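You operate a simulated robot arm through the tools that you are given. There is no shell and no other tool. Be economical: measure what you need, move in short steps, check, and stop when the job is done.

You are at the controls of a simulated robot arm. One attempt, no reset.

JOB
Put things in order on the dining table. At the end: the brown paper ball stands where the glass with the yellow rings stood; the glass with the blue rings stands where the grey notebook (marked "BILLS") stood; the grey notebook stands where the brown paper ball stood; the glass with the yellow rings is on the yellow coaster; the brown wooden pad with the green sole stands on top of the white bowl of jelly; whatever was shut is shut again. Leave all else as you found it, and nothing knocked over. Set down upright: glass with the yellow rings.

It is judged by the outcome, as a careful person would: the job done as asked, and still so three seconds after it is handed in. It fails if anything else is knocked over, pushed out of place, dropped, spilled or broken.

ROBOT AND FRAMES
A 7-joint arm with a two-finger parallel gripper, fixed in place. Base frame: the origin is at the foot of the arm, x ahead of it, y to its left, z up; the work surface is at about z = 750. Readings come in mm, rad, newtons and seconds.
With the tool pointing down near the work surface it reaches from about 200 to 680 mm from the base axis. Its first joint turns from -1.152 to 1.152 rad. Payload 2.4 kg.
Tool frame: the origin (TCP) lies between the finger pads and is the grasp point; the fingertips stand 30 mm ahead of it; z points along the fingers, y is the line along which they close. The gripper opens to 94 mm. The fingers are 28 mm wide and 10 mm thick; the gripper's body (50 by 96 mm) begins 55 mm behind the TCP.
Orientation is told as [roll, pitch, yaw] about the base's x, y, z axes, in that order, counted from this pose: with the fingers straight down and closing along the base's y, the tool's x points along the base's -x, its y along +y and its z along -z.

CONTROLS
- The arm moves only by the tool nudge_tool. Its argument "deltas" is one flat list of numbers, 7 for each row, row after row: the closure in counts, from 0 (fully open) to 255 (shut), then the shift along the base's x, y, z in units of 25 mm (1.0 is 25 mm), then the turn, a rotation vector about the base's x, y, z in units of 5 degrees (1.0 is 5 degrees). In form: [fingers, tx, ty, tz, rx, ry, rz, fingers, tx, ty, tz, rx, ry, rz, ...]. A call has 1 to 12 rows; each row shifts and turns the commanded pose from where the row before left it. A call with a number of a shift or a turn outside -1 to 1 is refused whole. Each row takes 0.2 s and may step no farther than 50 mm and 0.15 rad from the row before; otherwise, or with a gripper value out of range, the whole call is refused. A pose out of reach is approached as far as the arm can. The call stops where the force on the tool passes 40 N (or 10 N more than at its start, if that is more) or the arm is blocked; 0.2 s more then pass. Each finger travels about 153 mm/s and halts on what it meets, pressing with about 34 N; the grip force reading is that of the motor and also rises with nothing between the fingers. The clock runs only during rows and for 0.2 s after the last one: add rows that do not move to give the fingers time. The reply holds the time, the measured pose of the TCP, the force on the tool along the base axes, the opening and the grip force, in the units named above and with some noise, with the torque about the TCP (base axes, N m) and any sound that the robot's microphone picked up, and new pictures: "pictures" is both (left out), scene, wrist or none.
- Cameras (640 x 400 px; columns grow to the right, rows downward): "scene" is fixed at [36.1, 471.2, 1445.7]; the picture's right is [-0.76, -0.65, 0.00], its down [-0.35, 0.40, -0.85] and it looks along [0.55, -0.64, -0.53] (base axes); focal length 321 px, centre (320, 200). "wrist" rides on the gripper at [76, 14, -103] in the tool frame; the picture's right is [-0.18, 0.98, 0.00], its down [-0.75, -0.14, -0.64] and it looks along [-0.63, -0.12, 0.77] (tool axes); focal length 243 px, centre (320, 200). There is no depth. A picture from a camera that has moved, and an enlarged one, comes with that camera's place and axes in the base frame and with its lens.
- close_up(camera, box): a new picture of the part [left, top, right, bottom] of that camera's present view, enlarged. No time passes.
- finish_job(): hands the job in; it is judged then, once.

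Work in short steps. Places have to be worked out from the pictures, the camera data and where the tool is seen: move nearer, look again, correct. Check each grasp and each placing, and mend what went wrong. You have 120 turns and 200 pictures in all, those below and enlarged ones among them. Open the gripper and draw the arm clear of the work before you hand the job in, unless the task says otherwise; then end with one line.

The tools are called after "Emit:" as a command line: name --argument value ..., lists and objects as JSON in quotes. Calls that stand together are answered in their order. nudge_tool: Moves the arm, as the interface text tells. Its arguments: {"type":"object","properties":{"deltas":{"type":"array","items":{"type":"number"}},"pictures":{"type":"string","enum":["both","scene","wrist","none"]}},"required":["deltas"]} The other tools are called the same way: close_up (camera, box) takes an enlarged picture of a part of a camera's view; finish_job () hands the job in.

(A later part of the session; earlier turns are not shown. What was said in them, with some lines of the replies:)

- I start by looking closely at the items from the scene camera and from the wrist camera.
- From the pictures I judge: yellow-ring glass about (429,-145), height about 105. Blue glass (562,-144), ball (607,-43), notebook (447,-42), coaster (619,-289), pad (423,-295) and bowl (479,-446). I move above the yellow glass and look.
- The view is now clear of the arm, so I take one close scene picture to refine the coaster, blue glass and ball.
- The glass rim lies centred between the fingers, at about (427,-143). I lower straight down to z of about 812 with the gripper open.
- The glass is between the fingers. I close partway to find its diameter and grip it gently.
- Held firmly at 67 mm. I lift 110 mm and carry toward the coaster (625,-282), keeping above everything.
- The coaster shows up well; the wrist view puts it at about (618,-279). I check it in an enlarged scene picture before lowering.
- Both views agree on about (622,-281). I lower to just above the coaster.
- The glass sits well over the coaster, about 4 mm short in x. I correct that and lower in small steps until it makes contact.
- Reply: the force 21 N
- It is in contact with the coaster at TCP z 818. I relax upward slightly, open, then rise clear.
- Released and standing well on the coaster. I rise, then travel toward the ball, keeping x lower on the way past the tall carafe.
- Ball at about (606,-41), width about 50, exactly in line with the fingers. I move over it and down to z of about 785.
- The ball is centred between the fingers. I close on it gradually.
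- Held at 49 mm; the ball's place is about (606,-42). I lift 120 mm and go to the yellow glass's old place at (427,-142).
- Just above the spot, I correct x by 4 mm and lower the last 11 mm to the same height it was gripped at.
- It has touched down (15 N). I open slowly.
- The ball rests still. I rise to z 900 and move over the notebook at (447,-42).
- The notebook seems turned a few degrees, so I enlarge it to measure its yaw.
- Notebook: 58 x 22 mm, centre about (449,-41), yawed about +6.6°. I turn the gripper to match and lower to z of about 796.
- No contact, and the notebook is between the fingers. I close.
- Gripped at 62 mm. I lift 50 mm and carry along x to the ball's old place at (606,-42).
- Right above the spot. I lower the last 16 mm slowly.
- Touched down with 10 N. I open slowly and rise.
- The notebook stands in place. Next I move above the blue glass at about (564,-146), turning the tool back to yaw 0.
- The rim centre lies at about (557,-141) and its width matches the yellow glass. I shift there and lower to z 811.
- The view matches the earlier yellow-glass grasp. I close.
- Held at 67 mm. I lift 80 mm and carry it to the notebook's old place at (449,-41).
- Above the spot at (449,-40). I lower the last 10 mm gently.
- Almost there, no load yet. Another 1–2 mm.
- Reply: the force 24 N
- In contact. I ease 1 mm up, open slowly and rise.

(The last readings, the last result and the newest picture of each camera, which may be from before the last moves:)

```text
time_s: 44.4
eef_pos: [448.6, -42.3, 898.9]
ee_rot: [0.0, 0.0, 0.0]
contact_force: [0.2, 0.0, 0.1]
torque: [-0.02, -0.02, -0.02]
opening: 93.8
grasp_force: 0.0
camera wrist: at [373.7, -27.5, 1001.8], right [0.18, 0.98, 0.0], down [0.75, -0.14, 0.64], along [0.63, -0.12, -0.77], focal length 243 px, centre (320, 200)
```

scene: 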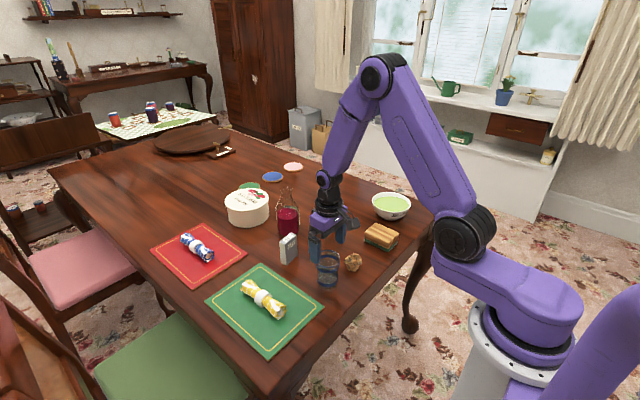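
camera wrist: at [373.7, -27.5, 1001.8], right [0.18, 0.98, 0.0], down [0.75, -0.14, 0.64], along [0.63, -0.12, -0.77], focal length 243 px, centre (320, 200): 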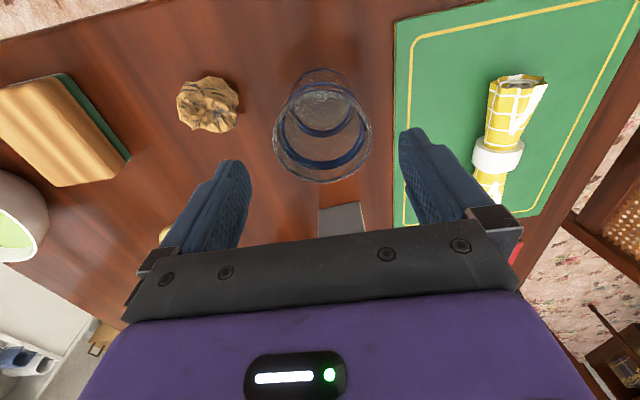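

The blue glass stands in place. Now I move above the pad at about (423,-295), rising a little, to measure it.

Emit:
nudge_tool --deltas '[0, -0.1, -1, 0.6, 0, 0, 0, 0, -0.1, -1, 0.6, 0, 0, 0, 0, -0.1, -1, 0, 0, 0, 0, 0, -0.1, -1, 0, 0, 0, 0, 0, -0.1, -1, 0, 0, 0, 0, 0, -0.1, -1, 0, 0, 0, 0, 0, -0.1, -1, 0, 0, 0, 0, 0, -0.1, -1, 0, 0, 0, 0, 0, -0.1, -1, 0, 0, 0, 0, 0, -0.1, -1, 0, 0, 0, 0, 0, 0, 0, 0, 0, 0, 0]'

Emit:
close_up --camera "wrist" --box '[160, 20, 480, 220]'

Emit:
close_up --camera "scene" --box '[340, 180, 420, 260]'

```text
time_s: 46.8
eef_pos: [423.2, -291.3, 929.1]
ee_rot: [0.001, 0.0, -0.001]
contact_force: [-0.2, 0.7, 0.1]
torque: [-0.03, -0.01, -0.03]
opening: 94.1
grasp_force: 0.1
camera wrist: at [347.1, -277.6, 1032.3], right [0.18, 0.98, 0.0], down [0.75, -0.14, 0.64], along [0.63, -0.12, -0.77], focal length 243 px, centre (320, 200)
```

scene: 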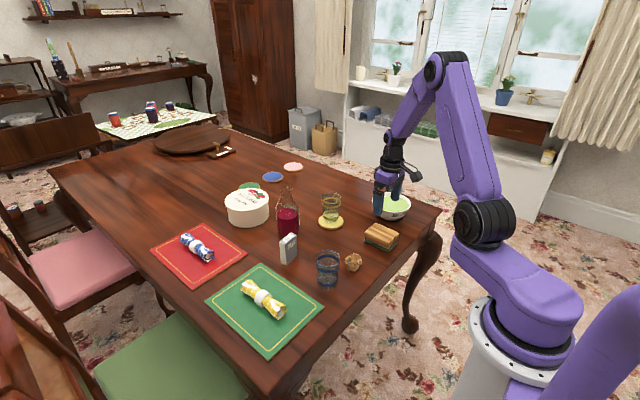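
wrist: 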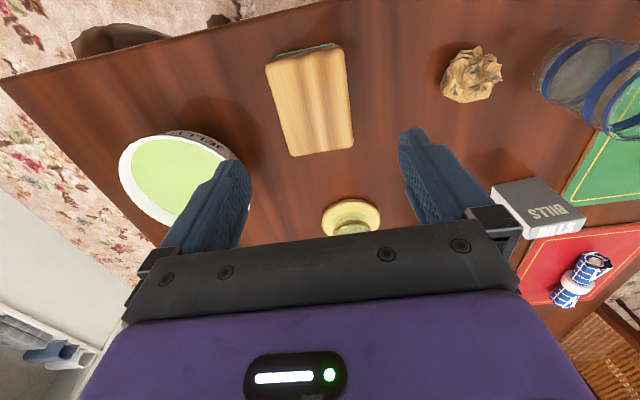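

```text
2.00 times, centred on (320, 120) of wrist
camera zoom: at [347.1, -277.6, 1032.3], right [0.18, 0.98, 0.0], down [0.75, -0.14, 0.64], along [0.63, -0.12, -0.77], focal length 485 px, centre (320, 360)
```

zoom: 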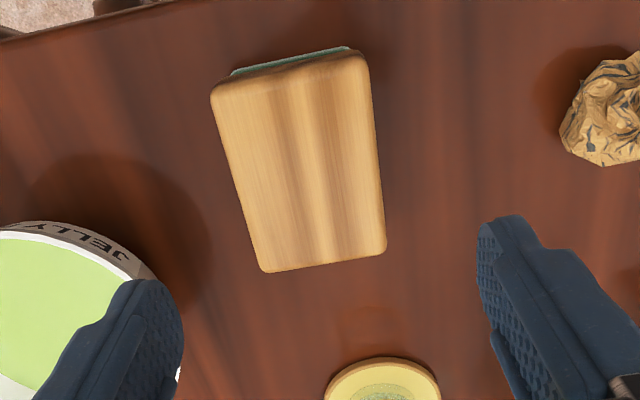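

```text
5.00 times, centred on (380, 220) of scene
camera zoom: at [36.1, 471.1, 1445.7], right [-0.76, -0.65, 0.0], down [-0.35, 0.4, -0.85], along [0.55, -0.64, -0.53], focal length 1603 px, centre (20, 100)
```

zoom: 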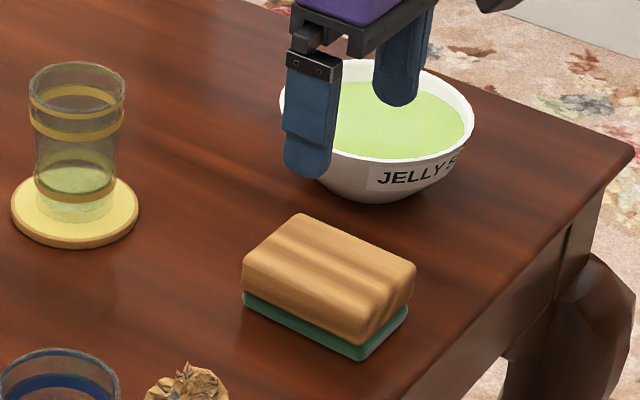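

The pad is 90 x 67 mm, axis-aligned, centred about (428,-300). Before taking it I hover where the wrist camera sees the bowl whole, to fix the bowl's centre.

Emit:
nudge_tool --deltas '[0, -0.4, -0.9, 0.8, 0, 0, 0, 0, -0.4, -0.9, 0.8, 0, 0, 0, 0, -0.4, -0.9, 0, 0, 0, 0, 0, -0.4, -0.9, 0, 0, 0, 0, 0, -0.4, -0.9, 0, 0, 0, 0, 0, -0.4, -0.3, 0, 0, 0, 0, 0, 0, 0, 0, 0, 0, 0]' --pictures "scene"

Emit:
close_up --camera "wrist" --box '[200, 80, 440, 240]'

```text
time_s: 48.4
eef_pos: [362.8, -412.4, 969.6]
ee_rot: [0.0, -0.001, -0.001]
contact_force: [0.3, 0.4, 0.0]
torque: [0.01, -0.02, 0.05]
opening: 94.1
grasp_force: 0.1
```

scene: 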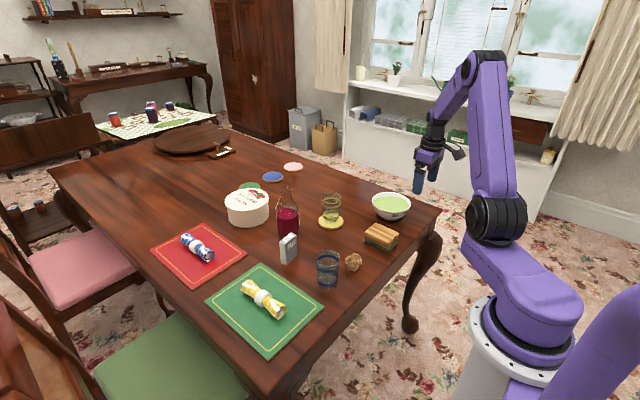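

```text
2.50 times, centred on (320, 160) of wrist
camera zoom: at [286.3, -398.8, 1072.8], right [0.18, 0.98, 0.0], down [0.75, -0.14, 0.64], along [0.63, -0.12, -0.77], focal length 606 px, centre (320, 300)
```

zoom: 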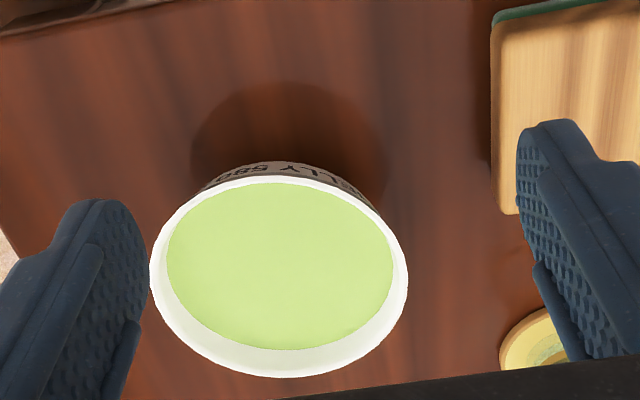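

The wrist view gives a rim centre of about (483,-459), with a diameter of 140. I cross-check that with an unobstructed enlarged scene view.

Emit:
close_up --camera "scene" --box '[350, 170, 430, 260]'

```text
4.44 times, centred on (390, 215) of scene
camera zoom: at [36.1, 471.1, 1445.7], right [-0.76, -0.65, 0.0], down [-0.35, 0.4, -0.85], along [0.55, -0.64, -0.53], focal length 1425 px, centre (9, 133)
```

zoom: 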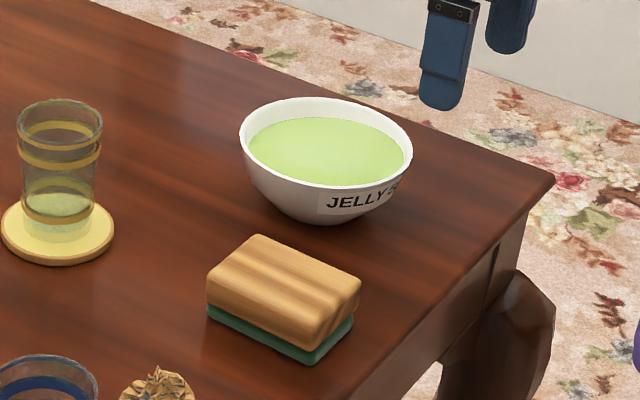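

Scene agrees: the bowl centre is (484,-460). I go back to the pad and hover lower, centred at (428,-300).

Emit:
nudge_tool --deltas '[0, 0.52, 0.9, 0, 0, 0, 0, 0, 0.52, 0.9, 0, 0, 0, 0, 0, 0.52, 0.9, -0.5, 0, 0, 0, 0, 0.52, 0.9, -0.9, 0, 0, 0, 0, 0.52, 0.9, -0.9, 0, 0, 0, 0, 0, 0, -0.9, 0, 0, 0, 0, 0, 0, -0.9, 0, 0, 0, 0, 0, 0, -0.6, 0, 0, 0, 0, 0, 0, 0, 0, 0, 0]' --pictures "wrist"

```text
time_s: 50.4
eef_pos: [427.2, -299.4, 852.2]
ee_rot: [-0.001, 0.0, 0.0]
contact_force: [-0.3, 0.6, 0.3]
torque: [-0.02, -0.01, 0.0]
opening: 93.9
grasp_force: 0.0
camera wrist: at [351.3, -285.0, 954.0], right [0.18, 0.98, 0.0], down [0.75, -0.14, 0.64], along [0.63, -0.12, -0.77], focal length 243 px, centre (320, 200)
```

wrist: 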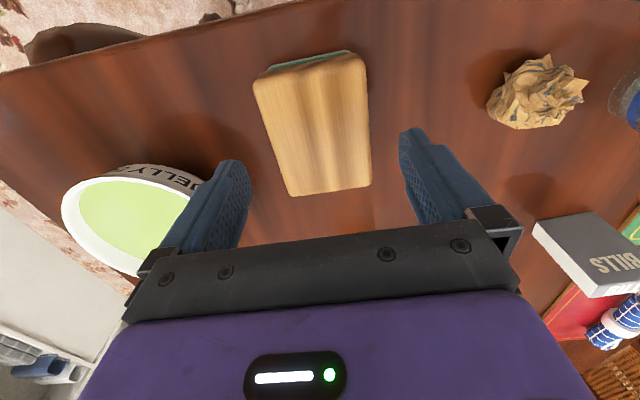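

The centre is confirmed at (427,-299), size 86 x 66. I lower to z 803 and close gradually.

Emit:
nudge_tool --deltas '[0, 0, 0, -0.9, 0, 0, 0, 0, 0, 0, -0.8, 0, 0, 0, 0, 0, 0, -0.28, 0, 0, 0, 40, 0, 0, 0, 0, 0, 0, 70, 0, 0, 0, 0, 0, 0, 90, 0, 0, 0, 0, 0, 0, 105, 0, 0, 0, 0, 0, 0, 105, 0, 0, 0, 0, 0, 0]'

```text
time_s: 52.2
eef_pos: [428.8, -298.7, 804.6]
ee_rot: [0.0, -0.001, 0.001]
contact_force: [0.3, -0.8, -0.4]
torque: [-0.02, -0.03, -0.02]
opening: 71.3
grasp_force: 33.9
camera wrist: at [352.0, -284.9, 906.1], right [0.18, 0.98, 0.0], down [0.75, -0.14, 0.64], along [0.63, -0.12, -0.77], focal length 243 px, centre (320, 200)
```

scene: 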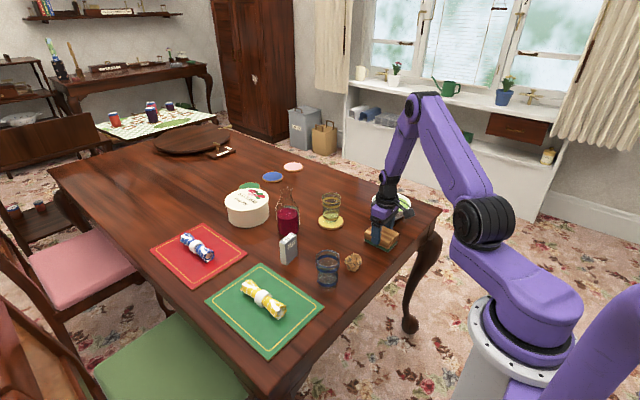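
wrist: 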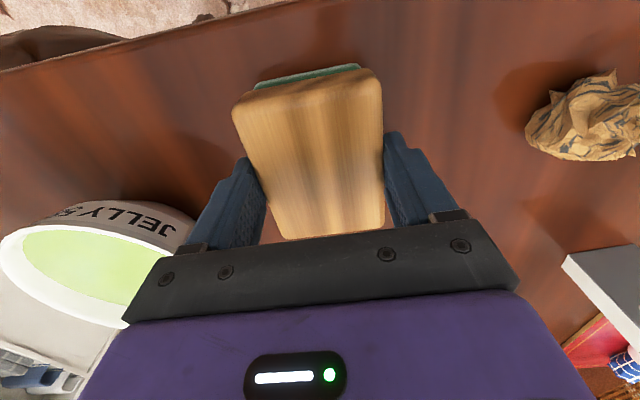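

Gripped at 71 mm, so the pad's top is at about 787 and my overlap is only about 13 mm. I reopen, lower 6 mm, shift x by +2 and regrip for safety.

Emit:
nudge_tool --deltas '[80, 0, 0, 0, 0, 0, 0, 40, 0, 0, 0, 0, 0, 0, 30, 0.08, 0, -0.25, 0, 0, 0, 30, 0, 0, 0, 0, 0, 0, 60, 0, 0, 0, 0, 0, 0, 80, 0, 0, 0, 0, 0, 0, 100, 0, 0, 0, 0, 0, 0, 100, 0, 0, 0, 0, 0, 0]' --pictures "none"

Emit:
nudge_tool --deltas '[100, 0, 0, 0.5, 0, 0, 0, 100, 0, 0, 0.9, 0, 0, 0, 100, 0, 0, 1, 0, 0, 0, 100, 0, 0, 1, 0, 0, 0, 100, 0, 0, 1, 0, 0, 0, 100, 0, 0, 0.6, 0, 0, 0, 100, 0, 0, 0, 0, 0, 0]'

```text
time_s: 54.0
eef_pos: [430.6, -298.8, 797.7]
ee_rot: [0.001, -0.001, 0.0]
contact_force: [-0.9, 1.1, 0.2]
torque: [0.0, -0.06, 0.03]
opening: 76.3
grasp_force: 33.9
```

```text
time_s: 55.6
eef_pos: [430.9, -298.4, 922.9]
ee_rot: [-0.001, 0.0, 0.001]
contact_force: [-0.7, 0.2, -0.7]
torque: [0.03, -0.01, -0.01]
opening: 75.8
grasp_force: 34.1
camera wrist: at [354.8, -283.8, 1025.0], right [0.18, 0.98, 0.0], down [0.75, -0.14, 0.64], along [0.63, -0.12, -0.77], focal length 243 px, centre (320, 200)
```

scene: 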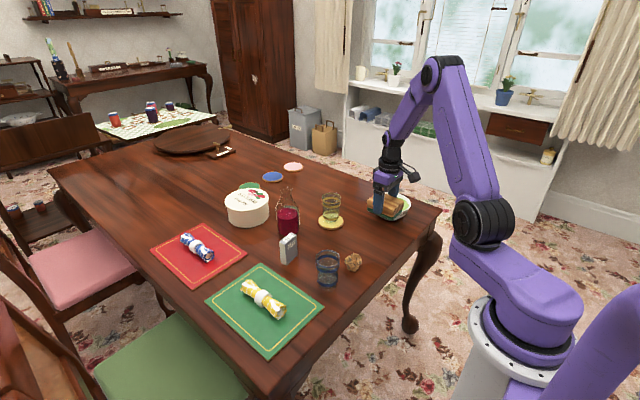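
wrist: 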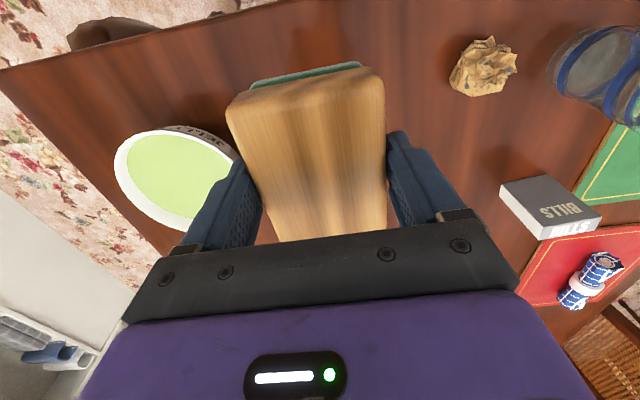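

Held level at the pad's wide mid-section (76 mm), with the pad centre about 2 mm ahead of the TCP. I carry it over the bowl to TCP (481,-459).

Emit:
nudge_tool --deltas '[100, 0.29, -0.92, 0, 0, 0, 0, 100, 0.29, -0.92, 0, 0, 0, 0, 100, 0.29, -0.92, 0, 0, 0, 0, 100, 0.29, -0.92, 0, 0, 0, 0, 100, 0.29, -0.92, 0, 0, 0, 0, 100, 0.29, -0.92, 0, 0, 0, 0, 100, 0.29, -0.92, 0, 0, 0, 0, 100, 0, 0, -0.6, 0, 0, 0, 100, 0, 0, 0, 0, 0, 0]'

Emit:
close_up --camera "scene" --box '[340, 130, 450, 240]'

```text
time_s: 57.6
eef_pos: [481.3, -459.5, 905.7]
ee_rot: [0.001, 0.001, 0.002]
contact_force: [-1.1, 0.3, -2.2]
torque: [-0.03, -0.03, 0.02]
opening: 76.0
grasp_force: 33.8
camera wrist: at [405.9, -445.6, 1007.9], right [0.18, 0.98, 0.0], down [0.75, -0.14, 0.64], along [0.63, -0.12, -0.77], focal length 243 px, centre (320, 200)
```

scene: 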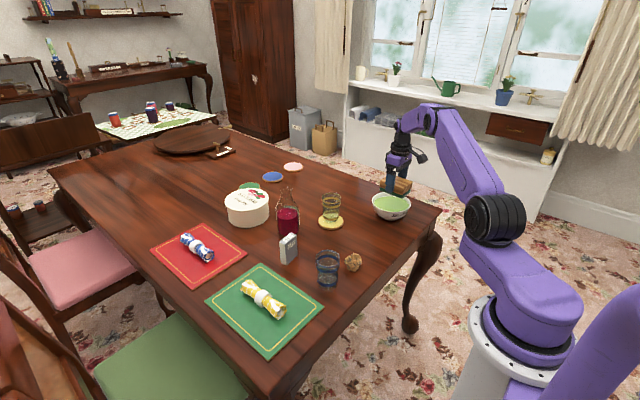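
wrist: 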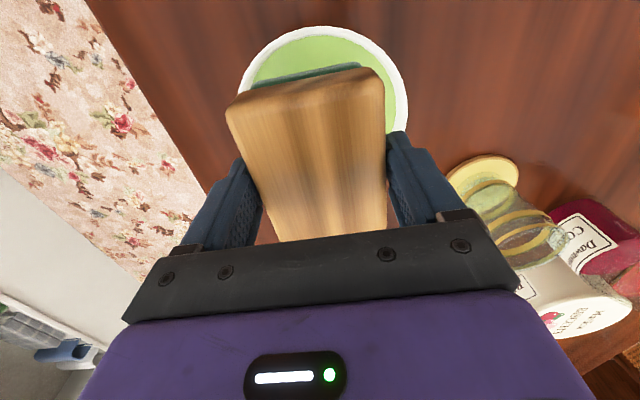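

```text
3.64 times, centred on (395, 185) of scene
camera zoom: at [36.1, 471.1, 1445.7], right [-0.76, -0.65, 0.0], down [-0.35, 0.4, -0.85], along [0.55, -0.64, -0.53], focal length 1166 px, centre (47, 254)
```

zoom: 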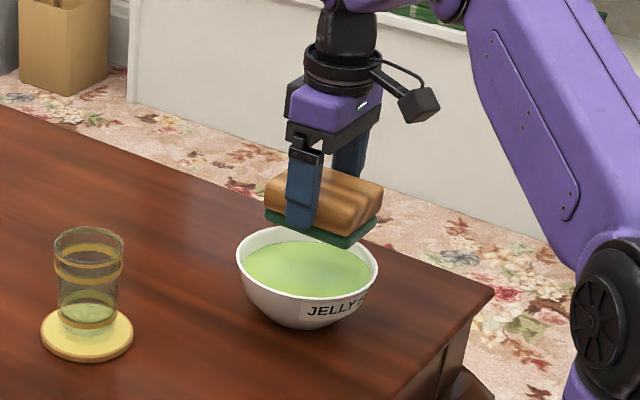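

The pad is well over the bowl; best centre estimate is (486,-459). I nudge +2.5 mm in x and lower to just above the jelly.

Emit:
nudge_tool --deltas '[100, 0.1, 0, -0.6, 0, 0, 0, 100, 0, 0, -0.7, 0, 0, 0, 100, 0, 0, -0.5, 0, 0, 0, 100, 0, 0, 0, 0, 0, 0]'

Emit:
close_up --camera "scene" --box '[350, 160, 430, 230]'

```text
time_s: 58.6
eef_pos: [483.2, -461.6, 860.3]
ee_rot: [0.0, -0.001, 0.0]
contact_force: [-0.1, 0.0, -0.5]
torque: [0.02, -0.01, -0.04]
opening: 75.9
grasp_force: 34.2
camera wrist: at [407.6, -447.8, 963.3], right [0.18, 0.98, 0.0], down [0.75, -0.14, 0.64], along [0.63, -0.12, -0.77], focal length 243 px, centre (320, 200)
```

scene: 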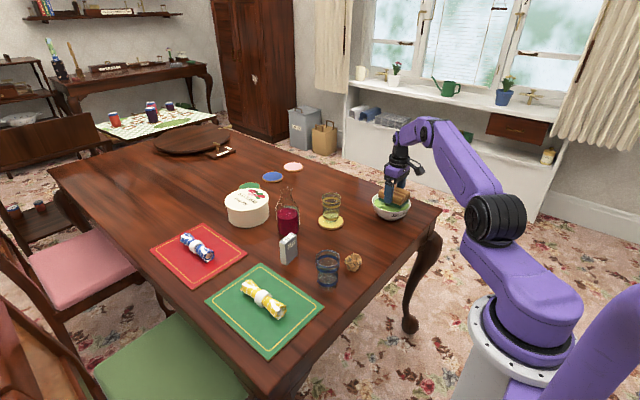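
wrist: 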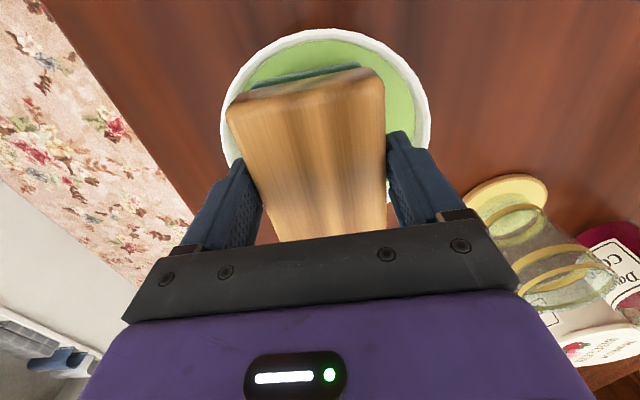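

```text
5.71 times, centred on (390, 195) of scene
camera zoom: at [36.1, 471.1, 1445.7], right [-0.76, -0.65, 0.0], down [-0.35, 0.4, -0.85], along [0.55, -0.64, -0.53], focal length 1832 px, centre (-80, 229)
```

zoom: 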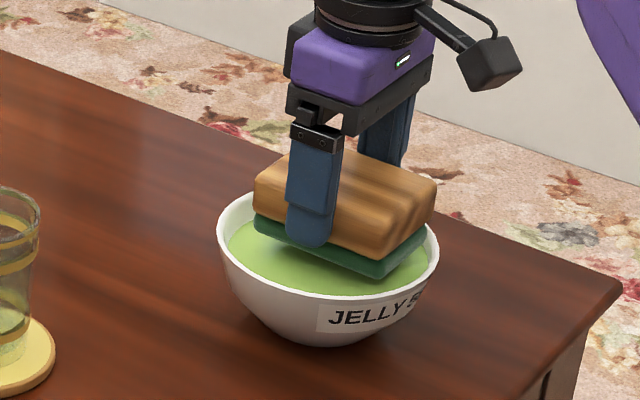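

Fine-tune: shift +1 mm x and +3 mm y, then lower in small steps, watching force.

Emit:
nudge_tool --deltas '[100, 0.05, 0.11, -0.1, 0, 0, 0, 100, 0, 0, -0.15, 0, 0, 0, 100, 0, 0, -0.1, 0, 0, 0, 100, 0, 0, 0, 0, 0, 0]' --pictures "none"

```text
time_s: 59.6
eef_pos: [488.0, -458.8, 854.9]
ee_rot: [-0.006, -0.004, -0.001]
contact_force: [-4.6, 3.2, 31.2]
torque: [0.04, -0.02, 0.04]
opening: 76.0
grasp_force: 34.4
```

It made contact at TCP z 855 (pad bottom about 807) with hardly any torque. I relieve the load and look before releasing.

Emit:
nudge_tool --deltas '[100, 0, 0, 0.1, 0, 0, 0, 100, 0, 0, 0, 0, 0, 0]' --pictures "wrist"

Emit:
close_up --camera "scene" --box '[360, 170, 420, 225]'

```text
time_s: 60.2
eef_pos: [485.5, -458.3, 855.7]
ee_rot: [-0.001, -0.004, -0.001]
contact_force: [4.8, -5.6, 13.5]
torque: [-0.53, -0.71, -0.1]
opening: 76.0
grasp_force: 33.9
camera wrist: at [409.2, -443.7, 957.9], right [0.18, 0.98, 0.0], down [0.75, -0.14, 0.64], along [0.63, -0.12, -0.76], focal length 243 px, centre (320, 200)
```

wrist: 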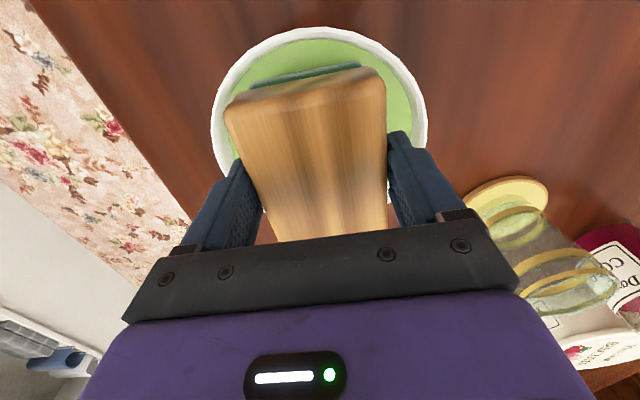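

```text
7.27 times, centred on (390, 198) of scene
camera zoom: at [35.9, 471.3, 1445.7], right [-0.76, -0.65, 0.0], down [-0.35, 0.4, -0.85], along [0.55, -0.64, -0.53], focal length 2332 px, centre (-189, 218)
```

zoom: 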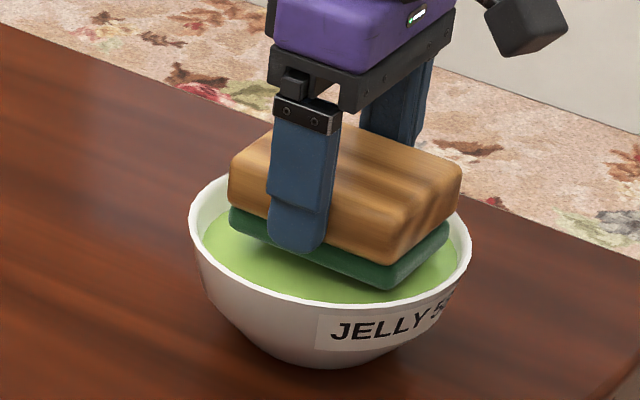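

The pad is centred on the bowl to within about 2 mm. I press lightly again until the contact is flat, then open a little at a time.

Emit:
nudge_tool --deltas '[100, 0, 0, -0.04, 0, 0, 0, 100, 0, 0, 0, 0, 0, 0]' --pictures "none"

```text
time_s: 60.8
eef_pos: [485.7, -458.4, 856.0]
ee_rot: [-0.001, -0.003, -0.001]
contact_force: [2.4, -4.7, 18.2]
torque: [-0.43, -0.58, -0.06]
opening: 75.7
grasp_force: 34.5
```

The contact is stable. I open gently in small increments.

Emit:
nudge_tool --deltas '[60, 0, 0, 0, 0, 0, 0, 48, 0, 0, 0, 0, 0, 0, 42, 0, 0, 0, 0, 0, 0, 34, 0, 0, 0, 0, 0, 0, 24, 0, 0, 0, 0, 0, 0, 24, 0, 0, 0, 0, 0, 0]' --pictures "wrist"

Emit:
close_up --camera "scene" --box '[360, 170, 420, 225]'

```text
time_s: 62.2
eef_pos: [485.6, -458.0, 854.4]
ee_rot: [0.0, 0.0, 0.0]
contact_force: [-0.6, 0.2, -1.3]
torque: [0.01, -0.04, 0.0]
opening: 85.2
grasp_force: 0.1
camera wrist: at [409.1, -443.3, 956.9], right [0.18, 0.98, 0.0], down [0.75, -0.14, 0.64], along [0.63, -0.12, -0.77], focal length 243 px, centre (320, 200)
```

wrist: 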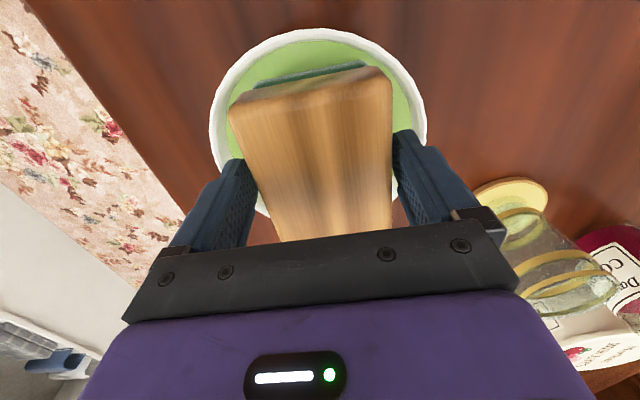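

```text
7.27 times, centred on (390, 198) of scene
camera zoom: at [36.1, 471.2, 1445.7], right [-0.76, -0.65, 0.0], down [-0.35, 0.4, -0.85], along [0.55, -0.64, -0.53], focal length 2332 px, centre (-189, 218)
```

zoom: 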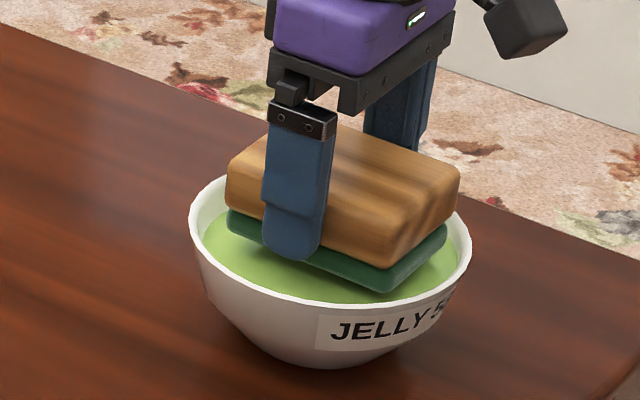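

The pad rests level and the forces are zero. I open fully, rise straight up and check everything.

Emit:
nudge_tool --deltas '[0, 0, 0, 0, 0, 0, 0, 0, 0, 0, 0.4, 0, 0, 0, 0, 0, 0, 0.7, 0, 0, 0, 0, 0, 0, 1, 0, 0, 0, 0, 0, 0, 1, 0, 0, 0, 0, -0.5, 0.5, 1, 0, 0, 0, 0, -0.9, 0.9, 0.5, 0, 0, 0, 0, -0.9, 0.9, 0, 0, 0, 0, 0, -0.9, 0.9, 0, 0, 0, 0, 0, 0, 0, 0, 0, 0, 0]'

Emit:
close_up --camera "scene" --box '[340, 160, 430, 230]'

Emit:
close_up --camera "scene" --box '[220, 170, 420, 300]'

```text
time_s: 64.4
eef_pos: [404.3, -378.8, 969.0]
ee_rot: [0.0, 0.0, 0.0]
contact_force: [0.2, 0.1, 0.0]
torque: [-0.04, -0.01, -0.03]
opening: 94.2
grasp_force: 0.1
camera wrist: at [328.4, -364.4, 1072.0], right [0.18, 0.98, 0.0], down [0.75, -0.14, 0.64], along [0.63, -0.12, -0.77], focal length 243 px, centre (320, 200)
```

scene: 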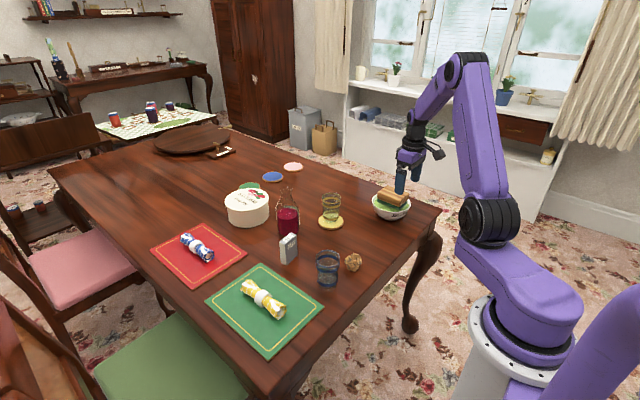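
wrist: 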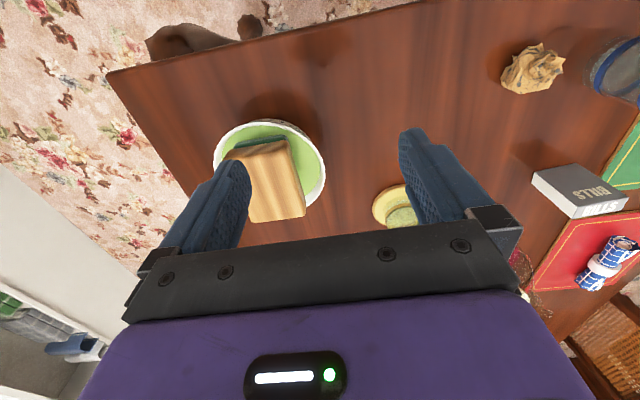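

```text
5.71 times, centred on (385, 195) of scene
camera zoom: at [36.1, 471.2, 1445.7], right [-0.76, -0.65, 0.0], down [-0.35, 0.4, -0.85], along [0.55, -0.64, -0.53], focal length 1832 px, centre (-51, 229)
```

zoom: 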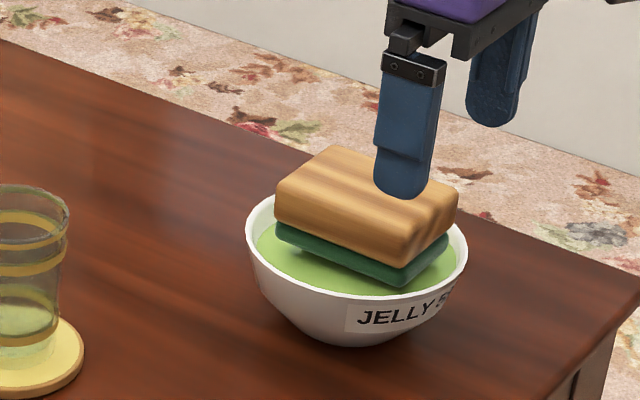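

```text
3.08 times, centred on (320, 235) of scene
camera zoom: at [36.1, 471.2, 1445.7], right [-0.76, -0.65, 0.0], down [-0.35, 0.4, -0.85], along [0.55, -0.64, -0.53], focal length 986 px, centre (320, 92)
```

zoom: 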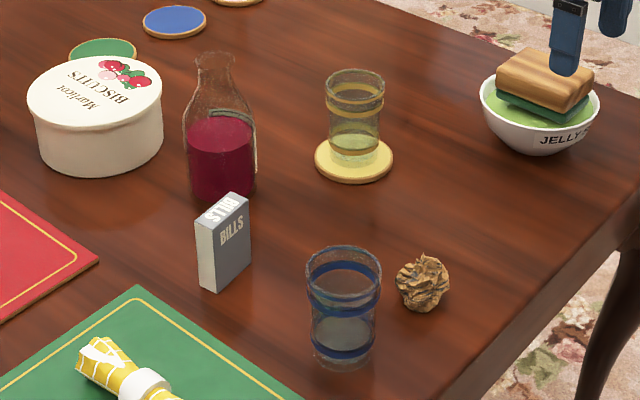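

Everything is in its place: the bowl has not moved, the pad sits steadily on it, both glasses are upright, and the notebook and ball are set. The gripper is open and the arm is clear, so I hand in.

Emit:
finish_job

```text
The job is handed in.
```

The job is done and handed in: all five items are where you asked, both glasses are upright, nothing was knocked over, and I opened nothing, so everything that was shut stayed shut.
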